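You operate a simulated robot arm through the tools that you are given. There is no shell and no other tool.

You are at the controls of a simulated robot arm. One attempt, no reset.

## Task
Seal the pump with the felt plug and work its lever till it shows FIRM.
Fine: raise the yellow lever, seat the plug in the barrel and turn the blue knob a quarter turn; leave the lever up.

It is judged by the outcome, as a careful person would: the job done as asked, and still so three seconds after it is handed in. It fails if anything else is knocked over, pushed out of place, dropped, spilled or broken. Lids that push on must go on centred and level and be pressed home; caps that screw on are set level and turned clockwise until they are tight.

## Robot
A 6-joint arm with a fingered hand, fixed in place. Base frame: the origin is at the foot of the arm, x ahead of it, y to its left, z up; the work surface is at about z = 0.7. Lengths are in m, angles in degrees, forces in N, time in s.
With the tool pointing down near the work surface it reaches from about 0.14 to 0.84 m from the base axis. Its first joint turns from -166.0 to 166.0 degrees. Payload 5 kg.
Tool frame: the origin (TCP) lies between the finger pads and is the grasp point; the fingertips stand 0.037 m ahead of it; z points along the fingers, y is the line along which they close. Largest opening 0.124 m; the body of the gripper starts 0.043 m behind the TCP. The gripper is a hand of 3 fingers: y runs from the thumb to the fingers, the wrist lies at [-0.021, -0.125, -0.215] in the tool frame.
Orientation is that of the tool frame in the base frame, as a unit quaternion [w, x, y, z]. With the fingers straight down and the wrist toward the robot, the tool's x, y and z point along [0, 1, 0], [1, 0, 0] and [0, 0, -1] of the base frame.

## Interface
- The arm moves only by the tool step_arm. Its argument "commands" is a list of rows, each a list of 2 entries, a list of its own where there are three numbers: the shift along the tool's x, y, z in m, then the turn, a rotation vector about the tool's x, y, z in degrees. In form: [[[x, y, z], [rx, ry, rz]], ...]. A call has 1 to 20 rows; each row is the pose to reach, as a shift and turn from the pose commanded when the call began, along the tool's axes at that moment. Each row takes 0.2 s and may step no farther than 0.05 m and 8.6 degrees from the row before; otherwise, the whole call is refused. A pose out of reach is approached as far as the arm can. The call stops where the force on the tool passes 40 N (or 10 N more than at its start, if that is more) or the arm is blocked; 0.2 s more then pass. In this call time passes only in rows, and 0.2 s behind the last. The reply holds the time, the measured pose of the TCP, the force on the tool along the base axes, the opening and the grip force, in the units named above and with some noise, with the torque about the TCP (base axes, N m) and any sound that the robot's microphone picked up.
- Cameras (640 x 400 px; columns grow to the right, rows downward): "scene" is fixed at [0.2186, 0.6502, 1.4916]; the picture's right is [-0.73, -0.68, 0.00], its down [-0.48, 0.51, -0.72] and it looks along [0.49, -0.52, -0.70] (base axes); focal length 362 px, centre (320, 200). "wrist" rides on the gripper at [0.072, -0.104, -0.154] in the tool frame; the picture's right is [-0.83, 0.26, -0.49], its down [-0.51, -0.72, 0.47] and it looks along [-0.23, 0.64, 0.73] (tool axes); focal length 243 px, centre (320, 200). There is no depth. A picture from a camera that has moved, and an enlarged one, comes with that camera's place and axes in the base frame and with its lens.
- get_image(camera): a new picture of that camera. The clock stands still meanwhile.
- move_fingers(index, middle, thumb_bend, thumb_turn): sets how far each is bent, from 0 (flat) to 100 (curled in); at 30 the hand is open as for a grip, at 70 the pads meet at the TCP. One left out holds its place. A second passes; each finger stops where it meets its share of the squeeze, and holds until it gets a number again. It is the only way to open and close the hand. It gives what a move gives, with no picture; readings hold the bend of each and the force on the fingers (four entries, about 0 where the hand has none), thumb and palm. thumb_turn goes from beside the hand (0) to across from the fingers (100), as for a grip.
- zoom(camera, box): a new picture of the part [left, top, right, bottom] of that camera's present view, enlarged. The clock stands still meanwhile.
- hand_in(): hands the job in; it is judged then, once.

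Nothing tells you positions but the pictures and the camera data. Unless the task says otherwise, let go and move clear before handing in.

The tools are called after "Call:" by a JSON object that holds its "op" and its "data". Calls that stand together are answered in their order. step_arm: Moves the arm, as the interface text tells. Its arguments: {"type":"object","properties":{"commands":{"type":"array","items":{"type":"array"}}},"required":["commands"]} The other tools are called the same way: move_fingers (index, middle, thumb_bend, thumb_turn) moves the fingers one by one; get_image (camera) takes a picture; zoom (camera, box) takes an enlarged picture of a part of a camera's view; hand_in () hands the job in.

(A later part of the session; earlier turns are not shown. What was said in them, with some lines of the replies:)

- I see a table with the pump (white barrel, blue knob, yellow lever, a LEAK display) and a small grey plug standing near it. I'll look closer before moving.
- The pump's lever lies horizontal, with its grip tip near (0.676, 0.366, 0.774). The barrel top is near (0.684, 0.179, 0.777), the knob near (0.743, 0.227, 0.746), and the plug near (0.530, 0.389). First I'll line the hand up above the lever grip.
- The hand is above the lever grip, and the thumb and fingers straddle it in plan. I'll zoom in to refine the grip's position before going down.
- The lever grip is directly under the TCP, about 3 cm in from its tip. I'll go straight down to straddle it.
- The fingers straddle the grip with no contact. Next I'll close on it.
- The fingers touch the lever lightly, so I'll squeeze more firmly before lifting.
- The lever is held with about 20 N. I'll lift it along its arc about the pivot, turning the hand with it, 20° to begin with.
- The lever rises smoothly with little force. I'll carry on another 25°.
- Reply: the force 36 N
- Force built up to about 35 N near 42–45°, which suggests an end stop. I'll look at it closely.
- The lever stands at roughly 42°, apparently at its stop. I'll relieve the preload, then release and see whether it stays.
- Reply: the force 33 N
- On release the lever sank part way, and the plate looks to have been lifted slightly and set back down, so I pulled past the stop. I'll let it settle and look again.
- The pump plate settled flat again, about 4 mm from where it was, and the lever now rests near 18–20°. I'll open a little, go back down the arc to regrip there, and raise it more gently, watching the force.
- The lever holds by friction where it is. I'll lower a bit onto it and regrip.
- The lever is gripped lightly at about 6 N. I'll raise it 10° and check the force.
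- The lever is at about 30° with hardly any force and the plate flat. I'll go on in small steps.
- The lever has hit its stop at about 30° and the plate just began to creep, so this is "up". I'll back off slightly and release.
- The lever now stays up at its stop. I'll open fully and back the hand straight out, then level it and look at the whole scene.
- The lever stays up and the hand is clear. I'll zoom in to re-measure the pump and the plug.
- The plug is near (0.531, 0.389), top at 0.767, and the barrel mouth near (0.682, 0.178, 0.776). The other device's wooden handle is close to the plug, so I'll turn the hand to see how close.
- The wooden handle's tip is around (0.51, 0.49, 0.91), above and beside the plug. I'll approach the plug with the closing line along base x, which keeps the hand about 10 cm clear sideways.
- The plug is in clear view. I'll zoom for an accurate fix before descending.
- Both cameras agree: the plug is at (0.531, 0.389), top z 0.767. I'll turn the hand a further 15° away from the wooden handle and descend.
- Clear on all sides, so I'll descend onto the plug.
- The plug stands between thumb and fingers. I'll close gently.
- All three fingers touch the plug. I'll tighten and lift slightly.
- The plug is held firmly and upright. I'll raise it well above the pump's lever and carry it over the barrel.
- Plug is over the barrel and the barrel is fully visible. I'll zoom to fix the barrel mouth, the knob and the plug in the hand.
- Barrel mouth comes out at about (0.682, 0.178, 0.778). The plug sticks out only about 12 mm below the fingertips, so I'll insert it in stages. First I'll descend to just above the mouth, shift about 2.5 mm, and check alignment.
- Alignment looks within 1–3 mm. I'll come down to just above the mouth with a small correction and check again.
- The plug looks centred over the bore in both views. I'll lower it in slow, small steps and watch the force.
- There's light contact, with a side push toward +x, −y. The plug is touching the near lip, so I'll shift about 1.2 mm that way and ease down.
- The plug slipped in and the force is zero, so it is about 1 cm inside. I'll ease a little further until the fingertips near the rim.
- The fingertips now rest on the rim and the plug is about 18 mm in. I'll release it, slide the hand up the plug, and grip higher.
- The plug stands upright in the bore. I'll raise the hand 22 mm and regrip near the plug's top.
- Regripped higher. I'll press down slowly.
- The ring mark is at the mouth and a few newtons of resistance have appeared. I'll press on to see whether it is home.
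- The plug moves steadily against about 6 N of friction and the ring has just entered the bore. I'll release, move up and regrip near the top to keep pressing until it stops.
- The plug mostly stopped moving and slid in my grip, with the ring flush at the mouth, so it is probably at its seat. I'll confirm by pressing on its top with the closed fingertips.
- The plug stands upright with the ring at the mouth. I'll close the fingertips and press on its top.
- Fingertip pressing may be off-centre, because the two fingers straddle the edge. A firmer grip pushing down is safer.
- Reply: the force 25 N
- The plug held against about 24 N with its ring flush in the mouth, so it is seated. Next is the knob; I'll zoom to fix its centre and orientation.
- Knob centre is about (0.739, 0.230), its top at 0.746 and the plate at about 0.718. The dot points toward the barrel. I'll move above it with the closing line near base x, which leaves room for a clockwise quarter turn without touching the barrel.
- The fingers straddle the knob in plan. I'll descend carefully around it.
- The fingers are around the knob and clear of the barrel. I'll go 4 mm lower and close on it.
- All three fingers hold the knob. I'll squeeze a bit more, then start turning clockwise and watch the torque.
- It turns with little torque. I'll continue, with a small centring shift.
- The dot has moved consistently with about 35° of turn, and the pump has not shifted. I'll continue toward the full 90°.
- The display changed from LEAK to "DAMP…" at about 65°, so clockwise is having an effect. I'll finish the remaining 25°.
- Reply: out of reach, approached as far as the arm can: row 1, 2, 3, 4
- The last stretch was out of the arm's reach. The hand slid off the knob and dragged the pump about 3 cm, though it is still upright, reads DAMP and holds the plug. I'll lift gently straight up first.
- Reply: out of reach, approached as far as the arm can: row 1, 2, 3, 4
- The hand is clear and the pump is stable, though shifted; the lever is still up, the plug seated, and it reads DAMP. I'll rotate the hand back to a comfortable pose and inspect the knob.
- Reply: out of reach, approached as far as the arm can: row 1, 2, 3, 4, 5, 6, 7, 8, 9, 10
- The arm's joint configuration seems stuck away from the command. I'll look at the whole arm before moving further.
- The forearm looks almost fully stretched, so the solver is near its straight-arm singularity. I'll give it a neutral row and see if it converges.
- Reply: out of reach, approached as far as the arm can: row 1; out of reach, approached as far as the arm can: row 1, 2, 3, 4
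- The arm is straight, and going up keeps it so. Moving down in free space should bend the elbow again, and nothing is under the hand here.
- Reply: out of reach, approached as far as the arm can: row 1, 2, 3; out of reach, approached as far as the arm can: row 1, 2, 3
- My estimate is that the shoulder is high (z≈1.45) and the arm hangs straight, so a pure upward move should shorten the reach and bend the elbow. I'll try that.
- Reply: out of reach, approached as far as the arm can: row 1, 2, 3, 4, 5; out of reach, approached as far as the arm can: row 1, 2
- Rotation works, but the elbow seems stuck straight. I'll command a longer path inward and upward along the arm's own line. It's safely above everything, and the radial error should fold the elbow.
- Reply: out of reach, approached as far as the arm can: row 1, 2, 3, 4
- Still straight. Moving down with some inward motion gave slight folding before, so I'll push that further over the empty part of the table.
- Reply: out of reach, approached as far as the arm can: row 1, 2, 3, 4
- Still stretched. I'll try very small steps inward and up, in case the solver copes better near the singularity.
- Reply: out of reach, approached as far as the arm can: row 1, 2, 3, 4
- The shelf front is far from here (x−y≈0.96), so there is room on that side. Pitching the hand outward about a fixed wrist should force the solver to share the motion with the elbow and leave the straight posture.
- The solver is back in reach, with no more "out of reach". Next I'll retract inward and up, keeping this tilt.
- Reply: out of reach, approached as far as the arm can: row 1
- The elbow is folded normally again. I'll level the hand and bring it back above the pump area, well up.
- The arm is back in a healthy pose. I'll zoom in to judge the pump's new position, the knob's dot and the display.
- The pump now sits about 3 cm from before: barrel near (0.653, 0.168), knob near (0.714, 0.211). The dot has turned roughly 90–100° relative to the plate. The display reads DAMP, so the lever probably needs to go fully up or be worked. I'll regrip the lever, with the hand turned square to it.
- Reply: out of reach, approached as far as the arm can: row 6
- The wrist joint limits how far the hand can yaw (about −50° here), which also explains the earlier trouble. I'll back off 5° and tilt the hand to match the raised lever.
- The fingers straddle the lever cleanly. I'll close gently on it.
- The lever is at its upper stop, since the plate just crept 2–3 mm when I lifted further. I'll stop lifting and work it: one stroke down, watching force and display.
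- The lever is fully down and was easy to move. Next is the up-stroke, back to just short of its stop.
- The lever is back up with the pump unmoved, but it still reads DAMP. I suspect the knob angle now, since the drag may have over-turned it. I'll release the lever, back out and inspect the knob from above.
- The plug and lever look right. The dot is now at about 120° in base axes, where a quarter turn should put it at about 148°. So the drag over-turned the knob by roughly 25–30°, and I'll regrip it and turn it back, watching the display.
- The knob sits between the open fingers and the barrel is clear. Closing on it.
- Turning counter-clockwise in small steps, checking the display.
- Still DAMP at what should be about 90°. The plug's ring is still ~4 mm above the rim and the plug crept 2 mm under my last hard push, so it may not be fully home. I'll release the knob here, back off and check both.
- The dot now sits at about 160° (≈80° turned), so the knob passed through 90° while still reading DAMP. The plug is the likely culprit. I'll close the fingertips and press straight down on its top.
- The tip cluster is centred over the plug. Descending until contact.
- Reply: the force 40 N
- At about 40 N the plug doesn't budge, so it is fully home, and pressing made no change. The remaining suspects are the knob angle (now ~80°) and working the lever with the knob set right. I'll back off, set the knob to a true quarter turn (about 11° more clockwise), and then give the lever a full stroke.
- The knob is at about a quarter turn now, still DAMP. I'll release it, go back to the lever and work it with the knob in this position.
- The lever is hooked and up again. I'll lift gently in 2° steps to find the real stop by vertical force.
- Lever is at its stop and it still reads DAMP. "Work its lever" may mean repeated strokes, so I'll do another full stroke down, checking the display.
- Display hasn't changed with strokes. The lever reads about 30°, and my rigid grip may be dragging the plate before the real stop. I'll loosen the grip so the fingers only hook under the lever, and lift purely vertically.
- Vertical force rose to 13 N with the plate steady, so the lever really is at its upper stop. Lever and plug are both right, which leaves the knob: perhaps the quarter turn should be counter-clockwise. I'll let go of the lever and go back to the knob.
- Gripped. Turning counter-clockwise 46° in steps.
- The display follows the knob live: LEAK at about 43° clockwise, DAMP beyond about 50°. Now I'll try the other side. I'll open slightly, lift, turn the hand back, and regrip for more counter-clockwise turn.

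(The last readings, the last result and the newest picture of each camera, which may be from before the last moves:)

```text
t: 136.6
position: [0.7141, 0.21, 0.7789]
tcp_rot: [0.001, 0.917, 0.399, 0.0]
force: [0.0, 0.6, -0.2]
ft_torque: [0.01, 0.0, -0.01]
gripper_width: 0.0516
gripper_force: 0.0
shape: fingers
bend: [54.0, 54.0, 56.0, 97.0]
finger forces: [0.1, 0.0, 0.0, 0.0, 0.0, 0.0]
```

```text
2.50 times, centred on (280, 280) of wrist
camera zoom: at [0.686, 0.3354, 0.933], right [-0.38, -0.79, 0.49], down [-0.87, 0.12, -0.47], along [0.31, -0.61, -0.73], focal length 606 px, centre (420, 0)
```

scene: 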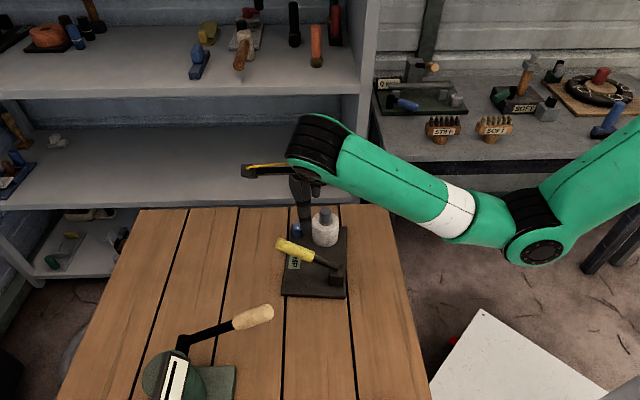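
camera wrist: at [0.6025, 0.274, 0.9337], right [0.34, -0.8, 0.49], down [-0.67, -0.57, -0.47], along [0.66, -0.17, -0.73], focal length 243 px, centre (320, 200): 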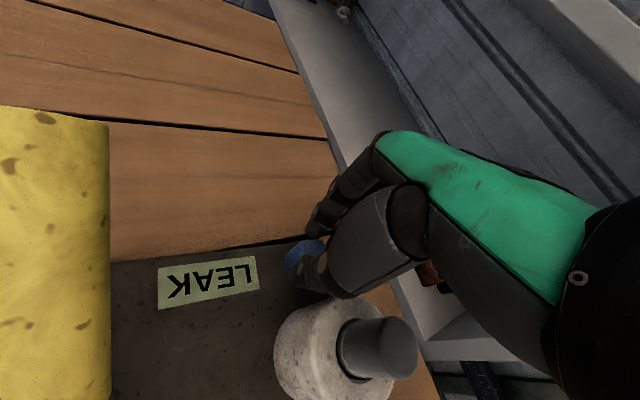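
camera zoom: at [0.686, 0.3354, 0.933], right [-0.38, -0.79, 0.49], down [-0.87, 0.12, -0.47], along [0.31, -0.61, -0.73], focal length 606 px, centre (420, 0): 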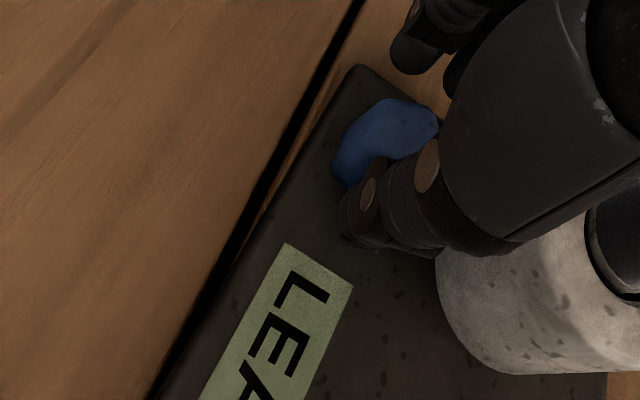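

Good. I'll grip and turn another 48° counter-clockwise, back past the original position.

Call:
{"op": "move_fingers", "data": {"index": 69, "middle": 69, "thumb_bend": 69}}

Call:
{"op": "step_arm", "data": {"commands": [[[0, 0.0005, 0], [0, 0, -6]], [[0, 0.0005, 0], [0, 0, -12]], [[0, 0.0005, 0], [0, 0, -18]], [[0, 0.0005, 0], [0, 0, -24]], [[0, 0.0005, 0], [0, 0, -30]], [[0, 0.0005, 0], [0, 0, -36]], [[0, 0.0005, 0], [0, 0, -42]], [[0, 0.0005, 0], [0, 0, -48]]]}}

Call:
{"op": "get_image", "data": {"camera": "wrist"}}

Call:
{"op": "zoom", "data": {"camera": "scene", "box": [264, 185, 360, 260]}}

```text
t: 137.6
position: [0.7124, 0.2109, 0.7793]
tcp_rot: [-0.001, 0.917, 0.398, 0.0]
force: [0.9, -2.6, 0.1]
ft_torque: [-0.08, -0.03, 0.0]
gripper_width: 0.0316
gripper_force: 9.7
shape: fingers
bend: [63.0, 66.0, 63.0, 97.0]
finger forces: [6.4, 4.3, 0.0, 0.0, 8.4, 0.1]
```

```text
t: 139.4
position: [0.7144, 0.2093, 0.7804]
tcp_rot: [0.0, 0.674, 0.738, 0.0]
force: [2.6, -1.8, -0.2]
ft_torque: [-0.1, -0.1, -0.2]
gripper_width: 0.0304
gripper_force: 10.5
shape: fingers
bend: [62.0, 67.0, 64.0, 95.0]
finger forces: [6.3, 6.7, 0.0, 0.0, 8.0, 0.0]
```

```text
taken
camera wrist: at [0.6032, 0.2737, 0.9333], right [0.34, -0.8, 0.49], down [-0.67, -0.57, -0.47], along [0.66, -0.17, -0.73], focal length 243 px, centre (320, 200)
```

wrist: 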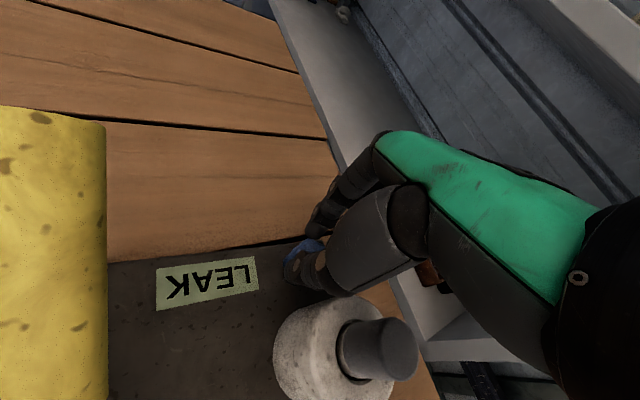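

```text
5.33 times, centred on (312, 222) of scene
camera zoom: at [0.2186, 0.6502, 1.4916], right [-0.73, -0.68, 0.0], down [-0.48, 0.51, -0.72], along [0.49, -0.52, -0.7], focal length 1930 px, centre (363, 80)
```

zoom: 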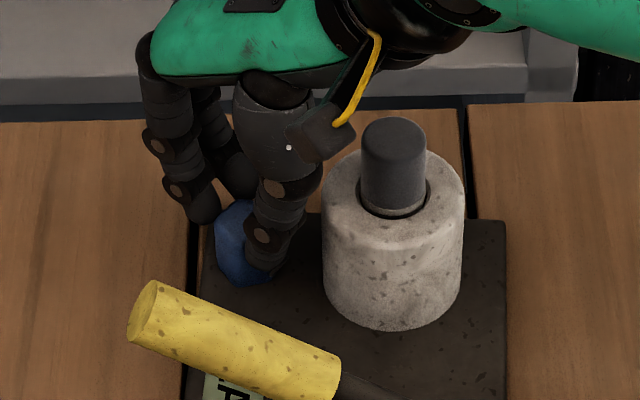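

A distinct resisting torque appeared, so the knob has met its stop at the start position and only turns clockwise. That gives me an exact zero. I'll now turn it a measured 90° clockwise from the stop in two grips.

Call:
{"op": "step_arm", "data": {"commands": [[[0, 0, 0], [0, 0, 6]], [[0, 0, 0], [0, 0, 12]], [[0, 0, 0], [0, 0, 18]], [[0, 0, 0], [0, 0, 24]], [[0, 0, 0], [0, 0, 30]], [[0, 0, 0], [0, 0, 36]], [[0, 0, 0], [0, 0, 42]], [[0, 0, 0], [0, 0, 48]]]}}

Call:
{"op": "get_image", "data": {"camera": "wrist"}}

Call:
{"op": "move_fingers", "data": {"index": 54, "middle": 54, "thumb_bend": 56}}

Call:
{"op": "step_arm", "data": {"commands": [[[0, 0, -0.025], [0, 0, 0]], [[0, 0, -0.05], [0, 0, 0]], [[0, 0, -0.05], [0, 0, -8]], [[0, 0, -0.05], [0, 0, -16]], [[0, 0, -0.05], [0, 0, -24]], [[0, 0, -0.05], [0, 0, -32]], [[0, 0, -0.05], [0, 0, -40]], [[0, 0, -0.05], [0, 0, -46]], [[0, 0, -0.025], [0, 0, -46]], [[0, 0, -0.008], [0, 0, -46]], [[0, 0, 0], [0, 0, -46]]]}}

Call:
{"op": "zoom", "data": {"camera": "wrist", "box": [200, 200, 360, 360]}}

Call:
{"op": "zoom", "data": {"camera": "scene", "box": [264, 185, 360, 260]}}

```text
t: 141.2
position: [0.7142, 0.2095, 0.7788]
tcp_rot: [0.0, 0.917, 0.398, 0.001]
force: [0.8, -0.7, 1.2]
ft_torque: [-0.03, -0.01, 0.04]
gripper_width: 0.0308
gripper_force: 10.9
shape: fingers
bend: [63.0, 67.0, 63.0, 96.0]
finger forces: [6.5, 6.1, 0.1, 0.0, 10.2, 0.0]
```

```text
taken
camera wrist: at [0.6869, 0.3345, 0.9332], right [-0.38, -0.78, 0.49], down [-0.87, 0.12, -0.47], along [0.31, -0.61, -0.73], focal length 243 px, centre (320, 200)
```

wrist: 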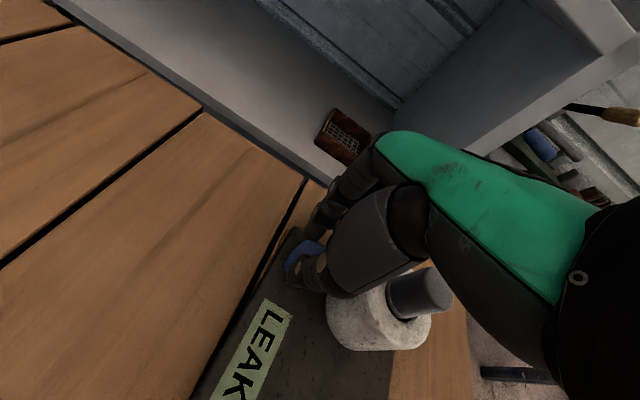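

```text
t: 142.2
position: [0.7138, 0.2099, 0.7797]
tcp_rot: [0.0, 0.917, 0.398, 0.0]
force: [0.7, 0.2, -0.5]
ft_torque: [-0.01, 0.04, 0.01]
gripper_width: 0.0517
gripper_force: 0.0
shape: fingers
bend: [54.0, 54.0, 56.0, 97.0]
finger forces: [0.0, 0.0, 0.0, 0.0, 0.0, 0.0]
```

```text
t: 144.6
position: [0.7123, 0.2102, 0.7804]
tcp_rot: [-0.001, 0.688, 0.726, 0.0]
force: [0.4, -0.2, 0.2]
ft_torque: [-0.03, 0.03, 0.0]
gripper_width: 0.052
gripper_force: 0.1
shape: fingers
bend: [54.0, 54.0, 56.0, 97.0]
finger forces: [0.0, 0.1, 0.0, 0.1, 0.0, 0.1]
```

```text
2.50 times, centred on (280, 280) of wrist
camera zoom: at [0.6048, 0.2772, 0.9329], right [0.31, -0.81, 0.49], down [-0.69, -0.55, -0.47], along [0.65, -0.2, -0.73], focal length 606 px, centre (420, 0)
```

zoom: 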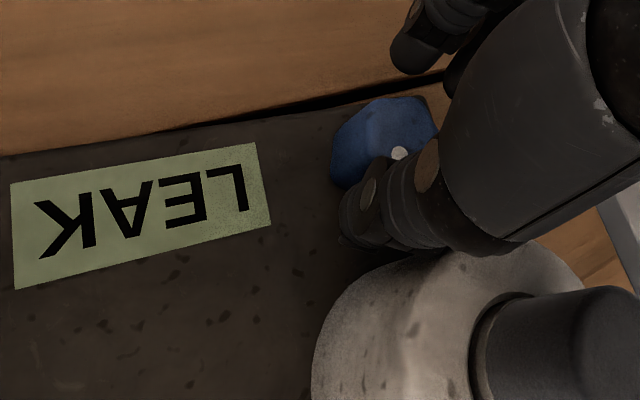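

```text
5.33 times, centred on (312, 222) of scene
camera zoom: at [0.2186, 0.6502, 1.4916], right [-0.73, -0.68, 0.0], down [-0.48, 0.51, -0.72], along [0.49, -0.52, -0.7], focal length 1930 px, centre (363, 80)
```

zoom: 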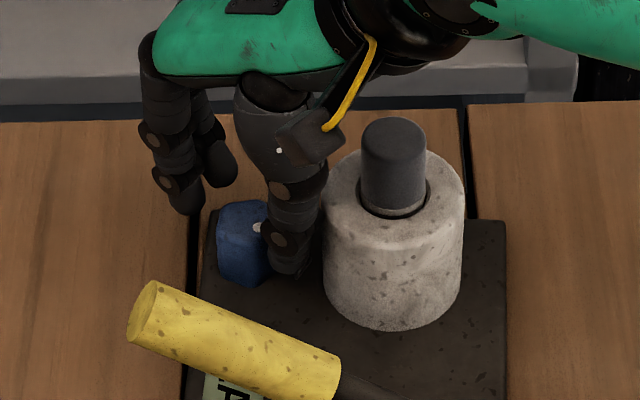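

Call:
{"op": "move_fingers", "data": {"index": 69, "middle": 69, "thumb_bend": 69}}

Call:
{"op": "step_arm", "data": {"commands": [[[0, 0, 0], [0, 0, 6]], [[0, 0, 0], [0, 0, 12]], [[0, 0, 0], [0, 0, 18]], [[0, 0, 0], [0, 0, 24]], [[0, 0, 0], [0, 0, 30]]]}}

Call:
{"op": "get_image", "data": {"camera": "wrist"}}

Call:
{"op": "step_arm", "data": {"commands": [[[0, 0, 0], [0, 0, 4]], [[0, 0, 0], [0, 0, 8]], [[0, 0, 0], [0, 0, 12]], [[0, 0, 0], [0, 0, 15]]]}}

Call:
{"op": "get_image", "data": {"camera": "wrist"}}

```text
t: 145.6
position: [0.7137, 0.2087, 0.7796]
tcp_rot: [0.0, 0.689, 0.725, 0.0]
force: [2.7, -2.2, 0.4]
ft_torque: [-0.07, -0.07, 0.04]
gripper_width: 0.0324
gripper_force: 9.3
shape: fingers
bend: [62.0, 66.0, 63.0, 97.0]
finger forces: [7.1, 3.8, 0.1, 0.0, 8.4, 0.0]
```

```text
t: 146.8
position: [0.7142, 0.2095, 0.7796]
tcp_rot: [0.0, 0.853, 0.522, -0.001]
force: [-1.3, -5.0, -0.8]
ft_torque: [-0.13, 0.06, 0.01]
gripper_width: 0.0326
gripper_force: 9.9
shape: fingers
bend: [62.0, 66.0, 63.0, 98.0]
finger forces: [6.2, 4.7, 0.1, 0.0, 9.0, 0.0]
```

```text
taken
camera wrist: at [0.653, 0.3225, 0.9331], right [-0.14, -0.86, 0.49], down [-0.87, -0.12, -0.47], along [0.46, -0.5, -0.73], focal length 243 px, centre (320, 200)
```

wrist: 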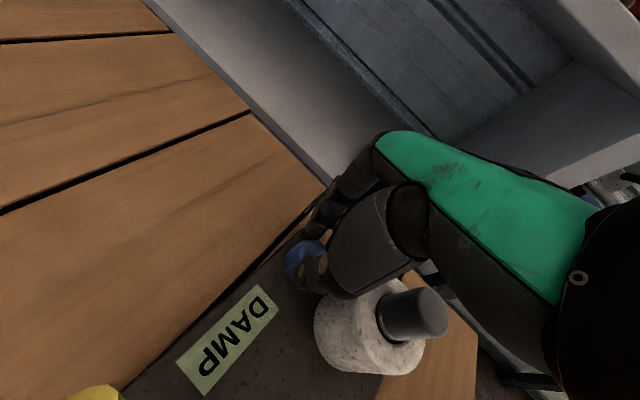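

```text
t: 147.8
position: [0.7128, 0.2097, 0.7793]
tcp_rot: [0.0, 0.913, 0.407, 0.0]
force: [-3.9, -5.1, -0.6]
ft_torque: [-0.11, 0.13, 0.08]
gripper_width: 0.0324
gripper_force: 10.6
shape: fingers
bend: [62.0, 66.0, 63.0, 98.0]
finger forces: [6.2, 5.0, 0.1, 0.1, 8.9, 0.0]
```

```text
taken
camera wrist: at [0.6839, 0.334, 0.9331], right [-0.36, -0.79, 0.49], down [-0.88, 0.11, -0.47], along [0.32, -0.6, -0.73], focal length 243 px, centre (320, 200)
```

wrist: 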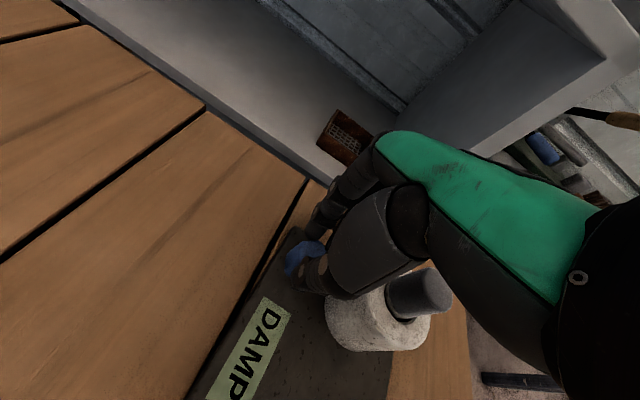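

At a true 90° it still reads DAMP, so the knob is right. Comparing plug-top pixels, each hard press moved the plug about 2 mm, so its tight ring is probably still going in. I'll leave the knob here and press the plug again, longer.

Call:
{"op": "move_fingers", "data": {"index": 50, "middle": 50, "thumb_bend": 50}}

Call:
{"op": "step_arm", "data": {"commands": [[[0, 0, -0.03], [0, 0, 0]], [[0, 0, -0.07], [0, 0, 0]], [[0, 0, -0.11], [0, 0, 0]], [[0, 0, -0.14], [0, 0, 0]], [[-0.0148, -0.0034, -0.145], [0, 0, -8.3]], [[-0.0296, -0.0069, -0.145], [0, 0, -16.6]], [[-0.0445, -0.0103, -0.145], [0, 0, -24.9]], [[-0.0593, -0.0138, -0.145], [0, 0, -33.2]], [[-0.0741, -0.0172, -0.145], [0, 0, -41.6]]]}}

Call:
{"op": "move_fingers", "data": {"index": 71, "middle": 71, "thumb_bend": 71}}

Call:
{"op": "zoom", "data": {"camera": "scene", "box": [296, 195, 344, 232]}}

Call:
{"op": "zoom", "data": {"camera": "wrist", "box": [200, 200, 360, 320]}}

```text
t: 148.8
position: [0.7142, 0.2088, 0.7808]
tcp_rot: [0.0, 0.913, 0.407, 0.0]
force: [0.2, -0.1, 0.4]
ft_torque: [-0.03, 0.0, 0.0]
gripper_width: 0.0672
gripper_force: 0.1
shape: fingers
bend: [50.0, 50.0, 50.0, 98.0]
finger forces: [0.0, 0.0, 0.1, 0.0, 0.0, 0.0]
```

```text
t: 150.8
position: [0.6499, 0.1659, 0.9247]
tcp_rot: [0.001, 0.709, 0.705, 0.001]
force: [0.6, -0.7, 0.5]
ft_torque: [-0.01, -0.01, -0.01]
gripper_width: 0.0671
gripper_force: 0.1
shape: fingers
bend: [50.0, 50.0, 50.0, 98.0]
finger forces: [0.0, 0.0, 0.1, 0.1, 0.0, 0.0]
```

```text
t: 151.8
position: [0.6515, 0.1654, 0.9248]
tcp_rot: [-0.001, 0.71, 0.704, 0.001]
force: [0.8, -0.3, -0.3]
ft_torque: [-0.03, 0.01, 0.0]
gripper_width: 0.0034
gripper_force: 0.0
shape: fingers
bend: [71.0, 71.0, 71.0, 98.0]
finger forces: [0.0, 0.0, 0.1, 0.0, 0.0, 0.0]
```

```text
10.81 times, centred on (320, 214) of scene
camera zoom: at [0.2186, 0.6502, 1.4916], right [-0.73, -0.68, 0.0], down [-0.48, 0.51, -0.72], along [0.49, -0.52, -0.7], focal length 3912 px, centre (320, 54)
```

zoom: 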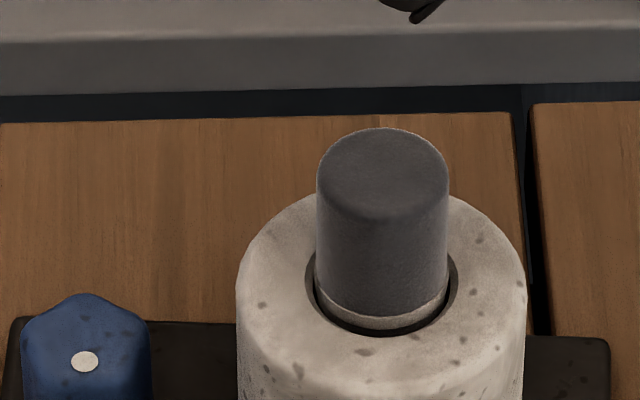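

```text
3.33 times, centred on (280, 260) of wrist
camera zoom: at [0.5456, 0.2393, 1.0784], right [0.26, -0.83, 0.49], down [-0.72, -0.5, -0.47], along [0.64, -0.24, -0.73], focal length 809 px, centre (453, 0)
```

zoom: 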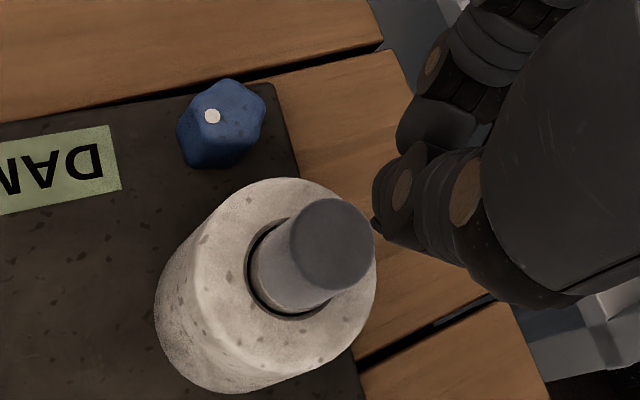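

The plug did sink a little with the last hard press. I'll press again and hold.

Call:
{"op": "step_arm", "data": {"commands": [[[0, 0, 0.03], [0, 0, 0]], [[0, 0, 0.055], [0, 0, 0]], [[0, 0, 0.065], [0, 0, 0]], [[0, 0, 0.07], [0, 0, 0]]]}}

Call:
{"op": "step_arm", "data": {"commands": [[[0, 0, 0.002], [0, 0, 0]], [[0, 0, 0.004], [0, 0, 0]], [[0, 0, 0.005], [0, 0, 0]], [[0, 0, 0.0055], [0, 0, 0]]]}}

Call:
{"op": "zoom", "data": {"camera": "scene", "box": [296, 185, 344, 232]}}

```text
t: 152.8
position: [0.6513, 0.1677, 0.8561]
tcp_rot: [0.0, 0.71, 0.705, 0.001]
force: [-0.3, -0.5, -0.5]
ft_torque: [-0.01, 0.02, 0.02]
gripper_width: 0.0037
gripper_force: 0.1
shape: fingers
bend: [71.0, 71.0, 71.0, 98.0]
finger forces: [0.0, 0.0, 0.0, 0.0, 0.0, 0.0]
```

```text
t: 153.9
position: [0.6542, 0.1674, 0.8559]
tcp_rot: [0.003, 0.709, 0.705, 0.005]
force: [-2.7, -0.4, 12.2]
ft_torque: [0.06, 0.26, 0.03]
gripper_width: 0.0039
gripper_force: 6.1
shape: fingers
bend: [71.0, 71.0, 70.0, 98.0]
finger forces: [0.0, 0.1, 0.0, 0.1, 12.1, 0.1]
stopped in row 4: the force on the tool passed its limit at 41 N (the readings are from after the stop); the commanded pose is now the measured one
```

```text
8.51 times, centred on (320, 208) of scene
camera zoom: at [0.2186, 0.6502, 1.4916], right [-0.73, -0.68, 0.0], down [-0.48, 0.51, -0.72], along [0.49, -0.52, -0.7], focal length 3080 px, centre (320, 128)
```

zoom: 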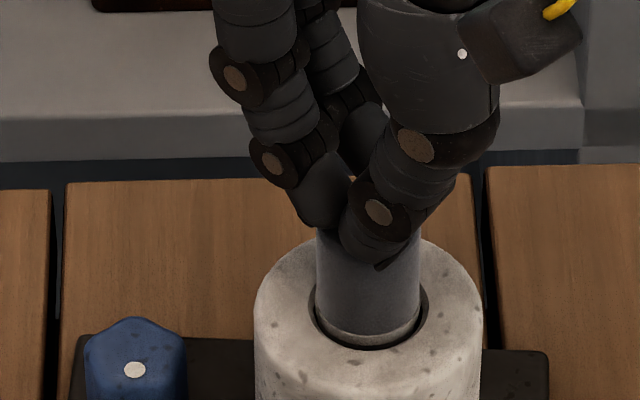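

The press is a hard stop at about 41 N and the ring sits at the rim, so the plug is truly home. One thing I haven't tested is that my strokes never met a bottom stop, so the lever may go lower than where it started. I'll push it down from above with closed fingertips, keeping the display in view.

Call:
{"op": "step_arm", "data": {"commands": [[[0, 0, -0.02], [0, 0, 0]], [[0, 0, -0.06], [0, 0, 0]], [[0, 0, -0.1], [0, 0, 0]], [[0.04, -0.006, -0.1], [0, 0, -2.5]], [[0.08, -0.012, -0.1], [0, 0, -5]], [[0.12, -0.018, -0.1], [0, 0, -7.5]], [[0.162, -0.024, -0.1], [0, 0, -10]]]}}

Call:
{"op": "zoom", "data": {"camera": "scene", "box": [240, 160, 368, 300]}}

Call:
{"op": "get_image", "data": {"camera": "wrist"}}

```text
t: 155.5
position: [0.6306, 0.3298, 0.9548]
tcp_rot: [0.002, 0.645, 0.764, 0.002]
force: [-0.5, -0.1, -1.1]
ft_torque: [-0.01, -0.02, 0.01]
gripper_width: 0.0035
gripper_force: 0.1
shape: fingers
bend: [71.0, 71.0, 71.0, 98.0]
finger forces: [0.1, 0.1, 0.0, 0.0, 0.1, 0.0]
```

```text
2.86 times, centred on (304, 230) of scene
camera zoom: at [0.2186, 0.6502, 1.4916], right [-0.73, -0.68, 0.0], down [-0.48, 0.51, -0.72], along [0.49, -0.52, -0.7], focal length 1034 px, centre (366, 114)
```

zoom: 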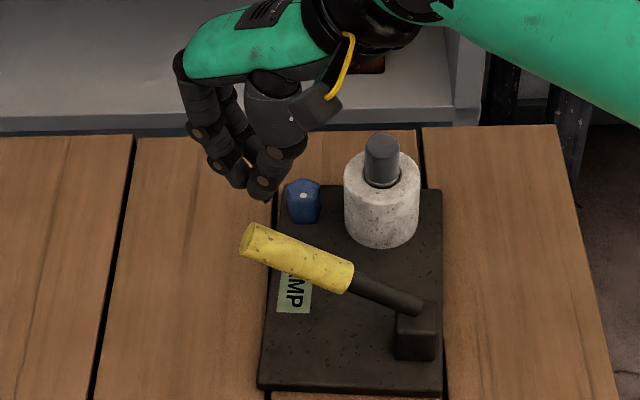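

```text
taken
camera wrist: at [0.5139, 0.3844, 1.1065], right [0.39, -0.78, 0.49], down [-0.62, -0.62, -0.48], along [0.68, -0.12, -0.73], focal length 243 px, centre (320, 200)
```

wrist: 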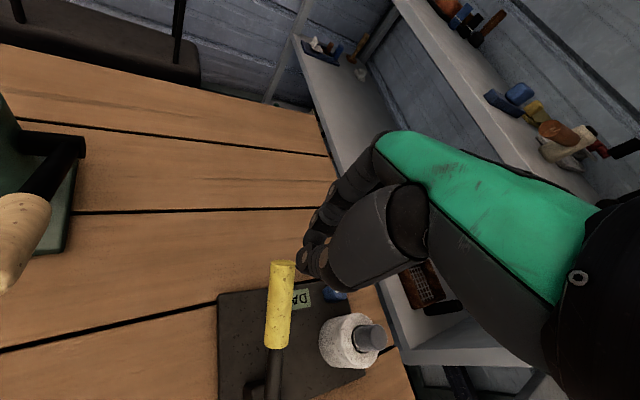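

Call:
{"op": "step_arm", "data": {"commands": [[[0, 0, 0.03], [0, 0, 0]], [[0, 0, 0.055], [0, 0, 0]], [[0, 0, 0.07], [0, 0, 0]], [[0, 0, 0.085], [0, 0, 0]]]}}

Call:
{"op": "zoom", "data": {"camera": "scene", "box": [240, 180, 368, 300]}}

Call:
{"op": "get_image", "data": {"camera": "wrist"}}

```text
t: 156.5
position: [0.6296, 0.3306, 0.8671]
tcp_rot: [0.002, 0.646, 0.764, 0.003]
force: [-0.3, 0.0, 1.2]
ft_torque: [0.01, 0.03, 0.02]
gripper_width: 0.0033
gripper_force: 0.0
shape: fingers
bend: [71.0, 71.0, 71.0, 98.0]
finger forces: [0.0, 0.0, 0.0, 0.0, 0.0, 0.0]
```

```text
3.33 times, centred on (304, 240) of scene
camera zoom: at [0.2186, 0.6502, 1.4916], right [-0.73, -0.68, 0.0], down [-0.48, 0.51, -0.72], along [0.49, -0.52, -0.7], focal length 1206 px, centre (373, 67)
```

zoom: 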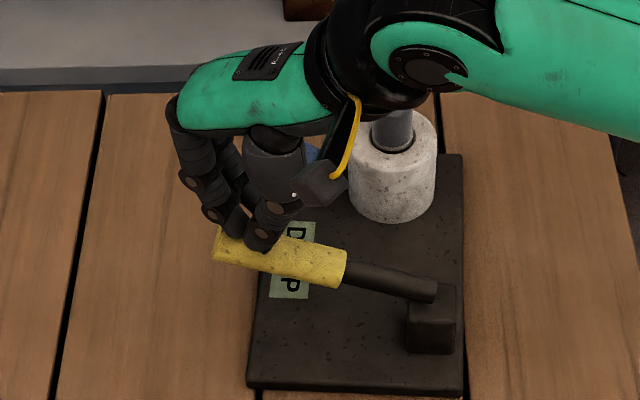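

```text
taken
camera wrist: at [0.514, 0.3849, 1.0204], right [0.39, -0.78, 0.49], down [-0.62, -0.62, -0.48], along [0.68, -0.12, -0.73], focal length 243 px, centre (320, 200)
```

wrist: 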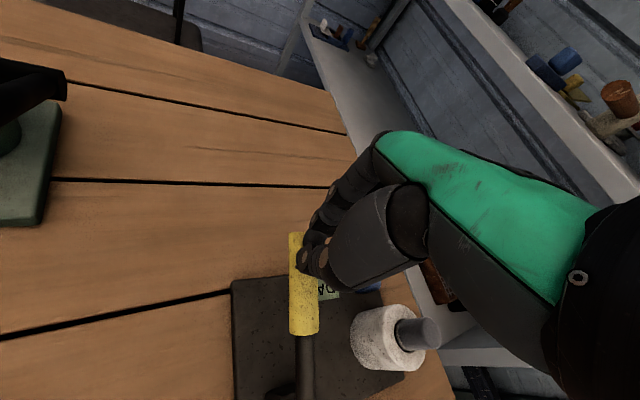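

Call:
{"op": "step_arm", "data": {"commands": [[[0, 0, 0.015], [0, 0, 0]], [[0, 0, 0.03], [0, 0, 0]], [[0, 0, 0.04], [0, 0, 0]]]}}

Call:
{"op": "step_arm", "data": {"commands": [[[0, 0, 0.008], [0, 0, 0]], [[0, 0, 0.014], [0, 0, 0]]]}}

Call:
{"op": "zoom", "data": {"camera": "scene", "box": [240, 180, 368, 300]}}

Call:
{"op": "get_image", "data": {"camera": "wrist"}}

```text
t: 157.3
position: [0.632, 0.3293, 0.8284]
tcp_rot: [0.003, 0.644, 0.765, 0.003]
force: [0.0, -0.9, -0.1]
ft_torque: [0.01, -0.03, 0.02]
gripper_width: 0.0033
gripper_force: 0.1
shape: fingers
bend: [71.0, 71.0, 71.0, 98.0]
finger forces: [0.0, 0.1, 0.0, 0.0, 0.1, 0.0]
```

```text
t: 157.9
position: [0.6348, 0.3328, 0.8258]
tcp_rot: [0.004, 0.645, 0.764, 0.011]
force: [-1.9, 1.3, 9.3]
ft_torque: [0.0, 0.13, -0.03]
gripper_width: 0.0042
gripper_force: 5.5
shape: fingers
bend: [71.0, 71.0, 70.0, 97.0]
finger forces: [3.3, 0.0, 0.0, 0.0, 6.7, 0.0]
stopped in row 2: the force on the tool passed its limit at 46 N (the readings are from after the stop); the commanded pose is now the measured one
```

```text
3.33 times, centred on (304, 240) of scene
camera zoom: at [0.2186, 0.6502, 1.4916], right [-0.73, -0.68, 0.0], down [-0.48, 0.51, -0.72], along [0.49, -0.52, -0.7], focal length 1206 px, centre (373, 67)
```

zoom: 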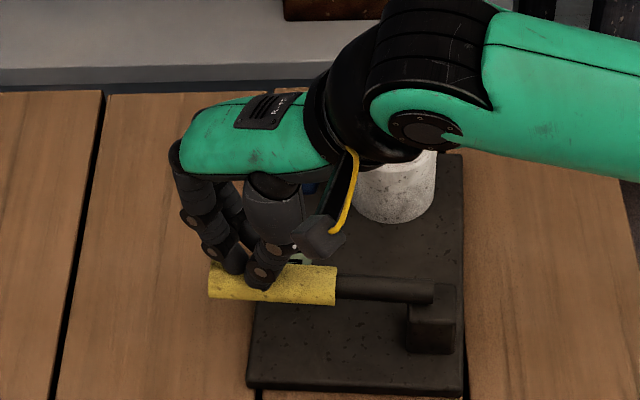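

```text
taken
camera wrist: at [0.5161, 0.3856, 0.9764], right [0.39, -0.78, 0.49], down [-0.62, -0.62, -0.49], along [0.69, -0.11, -0.72], focal length 243 px, centre (320, 200)
```

wrist: 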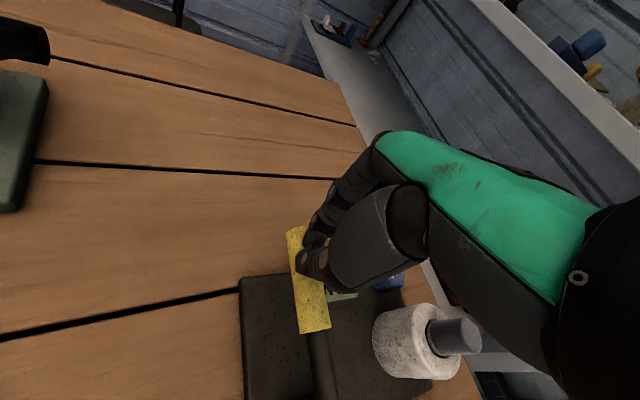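

That was a firm bottom stop at the original position. I'll look at what the display shows with the lever fully down.

Call:
{"op": "zoom", "data": {"camera": "wrist", "box": [300, 250, 420, 330]}}

Call:
{"op": "step_arm", "data": {"commands": [[[0, 0, -0.03], [0, 0, 0]], [[0, 0, -0.07], [0, 0, 0]], [[0, 0, -0.11], [0, 0, 0]]]}}

Call:
{"op": "get_image", "data": {"camera": "wrist"}}

Call:
{"op": "zoom", "data": {"camera": "scene", "box": [240, 180, 368, 300]}}

```text
5.00 times, centred on (360, 290) of wrist
camera zoom: at [0.5161, 0.3856, 0.9764], right [0.39, -0.78, 0.49], down [-0.62, -0.62, -0.49], along [0.69, -0.11, -0.72], focal length 1213 px, centre (120, -250)
```

zoom: 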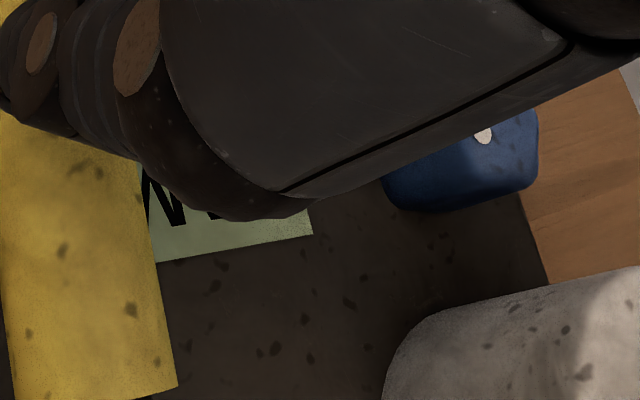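

```text
t: 158.7
position: [0.6339, 0.3312, 0.9344]
tcp_rot: [0.004, 0.645, 0.764, 0.009]
force: [-0.8, 0.7, -0.6]
ft_torque: [-0.01, -0.05, 0.01]
gripper_width: 0.0035
gripper_force: 0.0
shape: fingers
bend: [71.0, 71.0, 70.0, 97.0]
finger forces: [0.1, 0.1, 0.0, 0.0, 0.0, 0.0]
```

```text
taken
camera wrist: at [0.5162, 0.3847, 1.0867], right [0.39, -0.78, 0.49], down [-0.62, -0.62, -0.49], along [0.68, -0.11, -0.72], focal length 243 px, centre (320, 200)
```

wrist: 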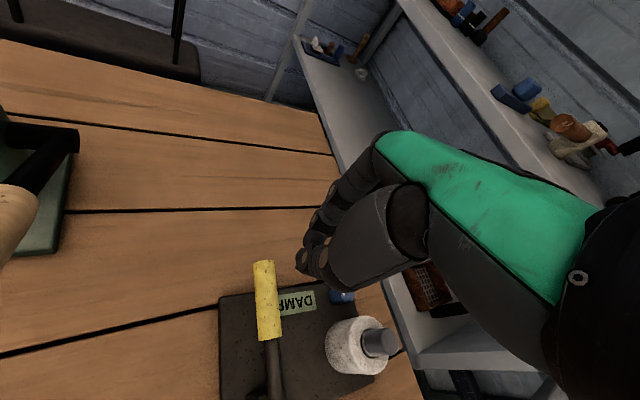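

```text
3.33 times, centred on (304, 240) of scene
camera zoom: at [0.2186, 0.6502, 1.4916], right [-0.73, -0.68, 0.0], down [-0.48, 0.51, -0.72], along [0.49, -0.52, -0.7], focal length 1206 px, centre (373, 67)
```

zoom: 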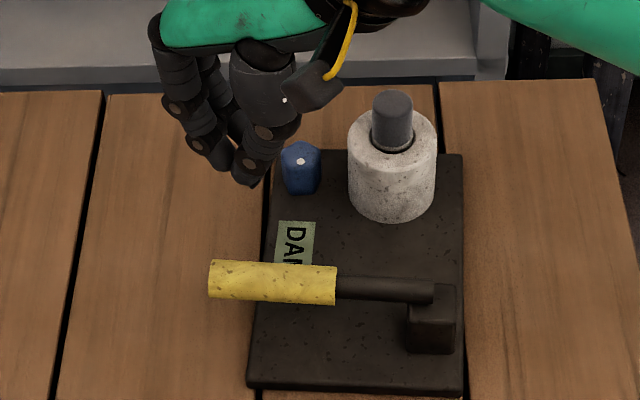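

Informative: with the lever fully down it also reads DAMP, so DAMP doesn't mean "lever not up". Now that it's truly at the bottom stop with the knob at 90°, I'll do a clean full up-stroke with a proper grip.

Call:
{"op": "step_arm", "data": {"commands": [[[0, 0, 0], [0, 0, 8.1]], [[0, 0, 0], [0, 0, 16.2]], [[0, 0, 0], [0, 0, 24.3]], [[0, 0, 0], [0, 0, 32.4]], [[0, 0, 0], [0, 0, 40.5]], [[0, 0, 0], [0, 0, 48.6]], [[0.004, 0.002, 0], [0, 0, 56]]]}}

Call:
{"op": "move_fingers", "data": {"index": 44, "middle": 44, "thumb_bend": 44}}

Call:
{"op": "get_image", "data": {"camera": "wrist"}}

Call:
{"op": "zoom", "data": {"camera": "scene", "box": [240, 180, 368, 300]}}

```text
t: 160.3
position: [0.6326, 0.3356, 0.9343]
tcp_rot: [-0.001, 0.928, 0.372, 0.01]
force: [0.0, -0.2, -0.1]
ft_torque: [0.02, -0.03, -0.03]
gripper_width: 0.0034
gripper_force: 0.1
shape: fingers
bend: [71.0, 71.0, 70.0, 97.0]
finger forces: [0.0, 0.0, 0.0, 0.1, 0.0, 0.1]
```

```text
t: 161.3
position: [0.6338, 0.3361, 0.9337]
tcp_rot: [-0.001, 0.928, 0.372, 0.01]
force: [0.3, -0.3, -0.8]
ft_torque: [0.0, 0.06, -0.02]
gripper_width: 0.0856
gripper_force: 0.0
shape: fingers
bend: [44.0, 44.0, 44.0, 97.0]
finger forces: [0.0, 0.0, 0.0, 0.0, 0.1, 0.0]
```

```text
taken
camera wrist: at [0.6105, 0.4601, 1.0875], right [-0.43, -0.77, 0.48], down [-0.86, 0.18, -0.48], along [0.29, -0.62, -0.73], focal length 243 px, centre (320, 200)
```

wrist: 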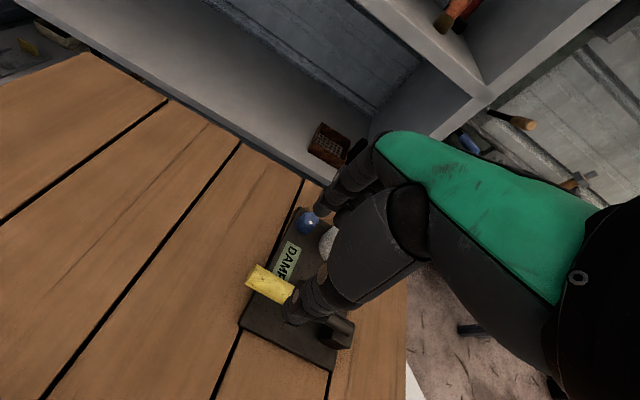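

```text
3.33 times, centred on (304, 240) of scene
camera zoom: at [0.2186, 0.6502, 1.4916], right [-0.73, -0.68, 0.0], down [-0.48, 0.51, -0.72], along [0.49, -0.52, -0.7], focal length 1206 px, centre (373, 67)
```

zoom: 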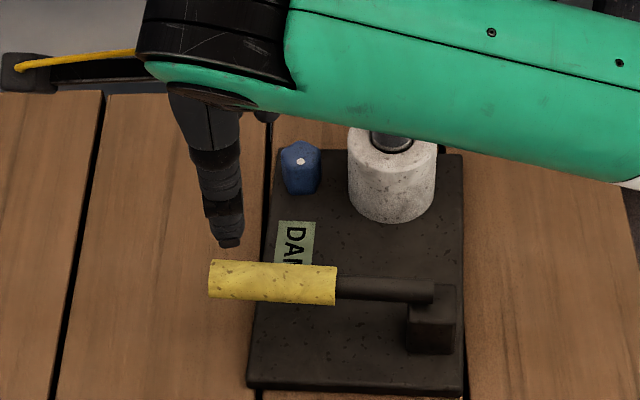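

Call:
{"op": "step_arm", "data": {"commands": [[[0, 0, 0.04], [0, 0, 0]], [[0, 0, 0.08], [0, 0, 0]], [[0, 0, 0.12], [0, 0, 0]], [[0.001, 0, 0.14], [0, 0, 0]], [[0.001, 0, 0.152], [0, 0, 0]]]}}

Call:
{"op": "move_fingers", "data": {"index": 71, "middle": 71, "thumb_bend": 70}}

Call:
{"op": "zoom", "data": {"camera": "wrist", "box": [240, 160, 440, 360]}}

```text
t: 162.5
position: [0.637, 0.3379, 0.7799]
tcp_rot: [-0.002, 0.928, 0.372, 0.01]
force: [0.7, 0.6, -0.1]
ft_torque: [-0.01, 0.02, 0.01]
gripper_width: 0.086
gripper_force: 0.1
shape: fingers
bend: [44.0, 44.0, 44.0, 97.0]
finger forces: [0.1, 0.1, 0.1, 0.0, 0.1, 0.1]
```

```text
t: 163.5
position: [0.6382, 0.3372, 0.781]
tcp_rot: [-0.001, 0.928, 0.372, 0.01]
force: [1.7, -2.9, -0.2]
ft_torque: [-0.01, -0.01, 0.0]
gripper_width: 0.0132
gripper_force: 5.6
shape: fingers
bend: [71.0, 71.0, 68.0, 97.0]
finger forces: [6.2, 1.6, 0.0, 0.0, 3.7, 0.0]
```

```text
2.00 times, centred on (340, 260) of wrist
camera zoom: at [0.6144, 0.4621, 0.9342], right [-0.43, -0.77, 0.48], down [-0.86, 0.18, -0.48], along [0.29, -0.62, -0.73], focal length 485 px, centre (280, 80)
```

zoom: 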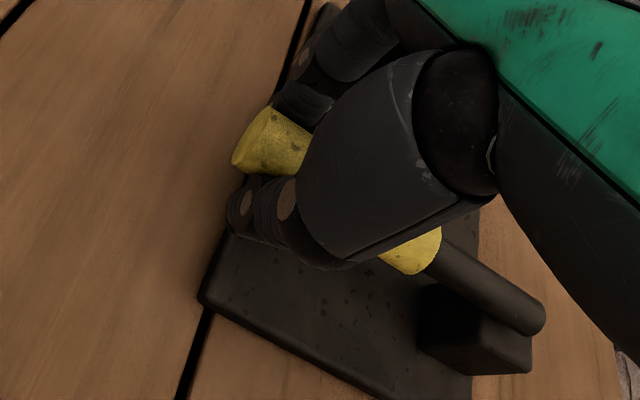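

Gripped. Now a full up-stroke about the pivot, to the upper stop.

Call:
{"op": "step_arm", "data": {"commands": [[[-0.003, 0, -0.0181], [0, 8, 0]], [[-0.0084, 0, -0.0356], [0, 16, 0]], [[-0.0162, 0, -0.0523], [0, 24, 0]], [[-0.0209, 0, -0.0601], [0, 28, 0]], [[-0.0222, 0, -0.062], [0, 29, 0]]]}}

Call:
{"op": "zoom", "data": {"camera": "scene", "box": [240, 180, 368, 300]}}

```text
t: 164.7
position: [0.6209, 0.322, 0.843]
tcp_rot: [-0.096, 0.896, 0.359, 0.243]
force: [3.6, 4.1, 0.1]
ft_torque: [0.03, -0.05, 0.06]
gripper_width: 0.0131
gripper_force: 5.5
shape: fingers
bend: [71.0, 71.0, 68.0, 97.0]
finger forces: [4.2, 1.3, 0.1, 0.0, 5.3, 0.0]
```

```text
3.33 times, centred on (304, 240) of scene
camera zoom: at [0.2186, 0.6502, 1.4916], right [-0.73, -0.68, 0.0], down [-0.48, 0.51, -0.72], along [0.49, -0.52, -0.7], focal length 1206 px, centre (373, 67)
```

zoom: 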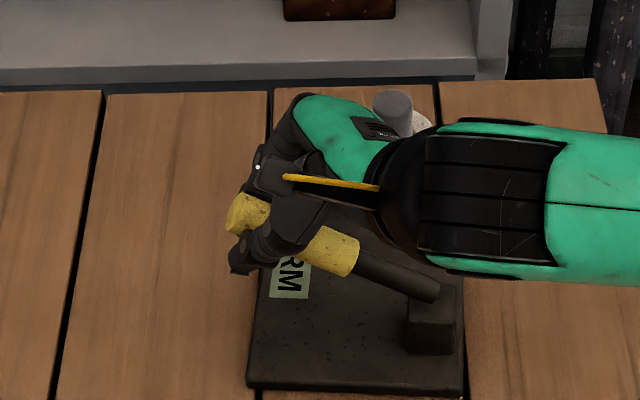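

The display now shows "…RM", FIRM: the full stroke from the bottom stop did it. I'll release the lever gently and leave it up.

Call:
{"op": "move_fingers", "data": {"index": 62, "middle": 62, "thumb_bend": 61}}

Call:
{"op": "move_fingers", "data": {"index": 42, "middle": 42, "thumb_bend": 42}}

Call:
{"op": "step_arm", "data": {"commands": [[[0, 0, -0.03], [0, 0, 0]], [[0, 0, -0.07], [0, 0, 0]], [[0, 0, -0.11], [0, 0, 0]], [[0, 0, -0.13], [0, -7.5, 0]], [[0, 0, -0.14], [0, -15, 0]], [[0, 0, -0.15], [0, -22.5, 0]], [[0, 0, -0.15], [0, -30, 0]]]}}

Call:
{"op": "zoom", "data": {"camera": "scene", "box": [240, 180, 368, 300]}}

Call:
{"op": "get_image", "data": {"camera": "wrist"}}

```text
t: 165.7
position: [0.6196, 0.3212, 0.8434]
tcp_rot: [-0.094, 0.896, 0.36, 0.242]
force: [0.1, -0.4, 0.4]
ft_torque: [-0.01, 0.0, 0.01]
gripper_width: 0.0316
gripper_force: 0.0
shape: fingers
bend: [62.0, 62.0, 61.0, 97.0]
finger forces: [0.1, 0.0, 0.0, 0.1, 0.0, 0.0]
```

```text
t: 166.7
position: [0.619, 0.3209, 0.8432]
tcp_rot: [-0.095, 0.896, 0.36, 0.242]
force: [-0.6, 0.4, 0.4]
ft_torque: [0.02, 0.02, 0.05]
gripper_width: 0.0917
gripper_force: 0.0
shape: fingers
bend: [42.0, 42.0, 42.0, 97.0]
finger forces: [0.0, 0.0, 0.1, 0.0, 0.0, 0.0]
```

```text
t: 168.3
position: [0.5642, 0.2701, 0.9736]
tcp_rot: [0.003, 0.928, 0.372, 0.001]
force: [-0.2, -0.3, 0.7]
ft_torque: [0.02, -0.02, 0.0]
gripper_width: 0.0918
gripper_force: 0.0
shape: fingers
bend: [42.0, 42.0, 42.0, 97.0]
finger forces: [0.0, 0.0, 0.0, 0.0, 0.0, 0.1]
```

```text
3.33 times, centred on (304, 240) of scene
camera zoom: at [0.2186, 0.6502, 1.4916], right [-0.73, -0.68, 0.0], down [-0.48, 0.51, -0.72], along [0.49, -0.52, -0.7], focal length 1206 px, centre (373, 67)
```

zoom: 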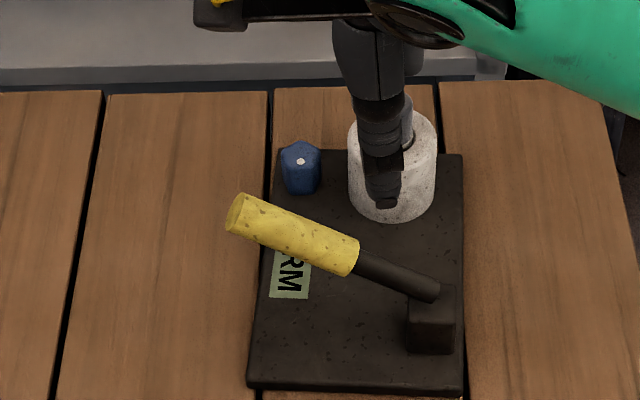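

```text
taken
camera wrist: at [0.5444, 0.3965, 1.1259], right [-0.42, -0.76, 0.49], down [-0.86, 0.17, -0.47], along [0.28, -0.63, -0.73], focal length 243 px, centre (320, 200)
```

wrist: 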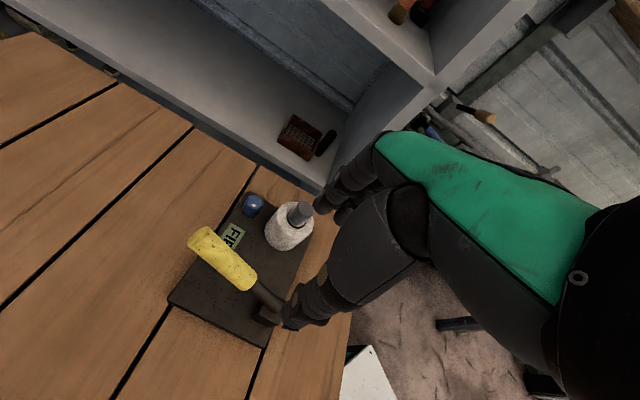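

FIRM is showing, the lever is up, the plug seated and the knob at a quarter turn. I'll move the arm clear upward and take a last full look.

Call:
{"op": "step_arm", "data": {"commands": [[[0, 0, -0.03], [0, 0, -8]], [[0, 0, -0.06], [0, 0, -16]], [[0, 0, -0.09], [0, 0, -24]], [[0, 0, -0.11], [0, 0, -32]], [[0, 0, -0.12], [0, 0, -40]], [[0, 0, -0.12], [0, 0, -46]]]}}

Call:
{"op": "step_arm", "data": {"commands": [[[0, -0.03, 0], [0, 0, 0]], [[0, -0.06, 0], [0, 0, 0]], [[0, -0.08, 0], [0, 0, 0]], [[0, -0.08, 0], [0, 0, 0]], [[0, -0.08, 0], [0, 0, 0]], [[0, -0.08, 0], [0, 0, 0]]]}}

Call:
{"op": "get_image", "data": {"camera": "scene"}}

Call:
{"op": "zoom", "data": {"camera": "scene", "box": [256, 195, 368, 300]}}

Call:
{"op": "zoom", "data": {"camera": "wrist", "box": [120, 180, 340, 380]}}

```text
t: 169.7
position: [0.5644, 0.271, 1.0929]
tcp_rot: [0.003, 0.708, 0.706, 0.001]
force: [-1.0, 0.5, -0.4]
ft_torque: [0.02, -0.01, 0.0]
gripper_width: 0.0921
gripper_force: 0.0
shape: fingers
bend: [42.0, 42.0, 42.0, 97.0]
finger forces: [0.0, 0.1, 0.1, 0.1, 0.0, 0.0]
```

```text
t: 171.1
position: [0.4858, 0.2712, 1.0931]
tcp_rot: [0.002, 0.709, 0.705, 0.001]
force: [0.1, 1.1, 0.3]
ft_torque: [-0.01, 0.0, 0.02]
gripper_width: 0.0922
gripper_force: 0.1
shape: fingers
bend: [42.0, 42.0, 42.0, 97.0]
finger forces: [0.0, 0.0, 0.0, 0.0, 0.0, 0.0]
```

```text
taken
```

scene: 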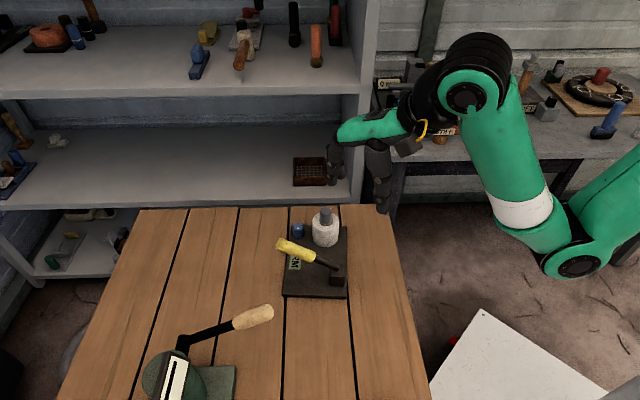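

```text
3.81 times, centred on (312, 248) of scene
camera zoom: at [0.2186, 0.6502, 1.4916], right [-0.73, -0.68, 0.0], down [-0.48, 0.51, -0.72], along [0.49, -0.52, -0.7], focal length 1379 px, centre (350, 19)
```

zoom: 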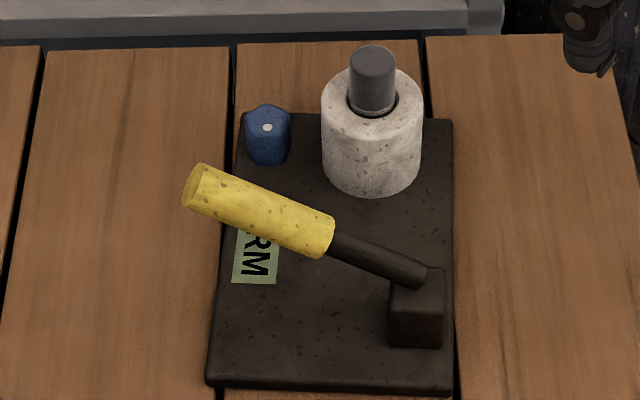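

```text
2.00 times, centred on (230, 280) of wrist
camera zoom: at [0.3803, 0.3447, 1.2449], right [0.25, -0.83, 0.5], down [-0.72, -0.5, -0.47], along [0.64, -0.24, -0.73], focal length 485 px, centre (500, 40)
```

zoom: 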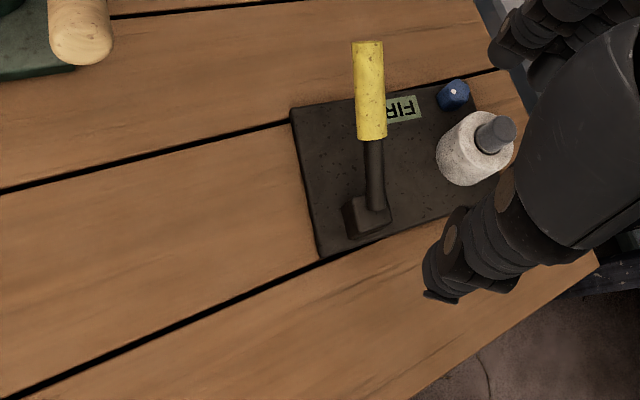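

The display reads FIRM, and it has held for several seconds. The lever is up and the plug is upright and seated. The knob is at a quarter turn. Nothing else on the table has moved, and the hand is clear, so I'm handing in.

Call:
{"op": "hand_in", "data": {}}

```text
The job is handed in.
```

The pump shows FIRM and I've handed the job in. The felt plug is seated at the bottom of the barrel, the blue knob is a quarter turn clockwise and the yellow lever is up at its stop. The reading had held for several seconds with the hand clear before I handed in.

- **Pump moved:** I slid the pump about 4 cm from where it started and turned it slightly. Most of that came when I turned the knob past what the arm could reach and the hand dragged it. The rest came from lifting the lever past its stop, which briefly tilted the plate. It stayed upright, and I did not push it back, to avoid disturbing the result.
- **Getting to FIRM:** It stayed at DAMP until I gave the lever a full stroke from its bottom stop to the top. The knob was also over-turned along the way. I took it back to its start stop and turned it a measured 90°.
- **Everything else:** I saw nothing else on the table moved, knocked over or dropped.
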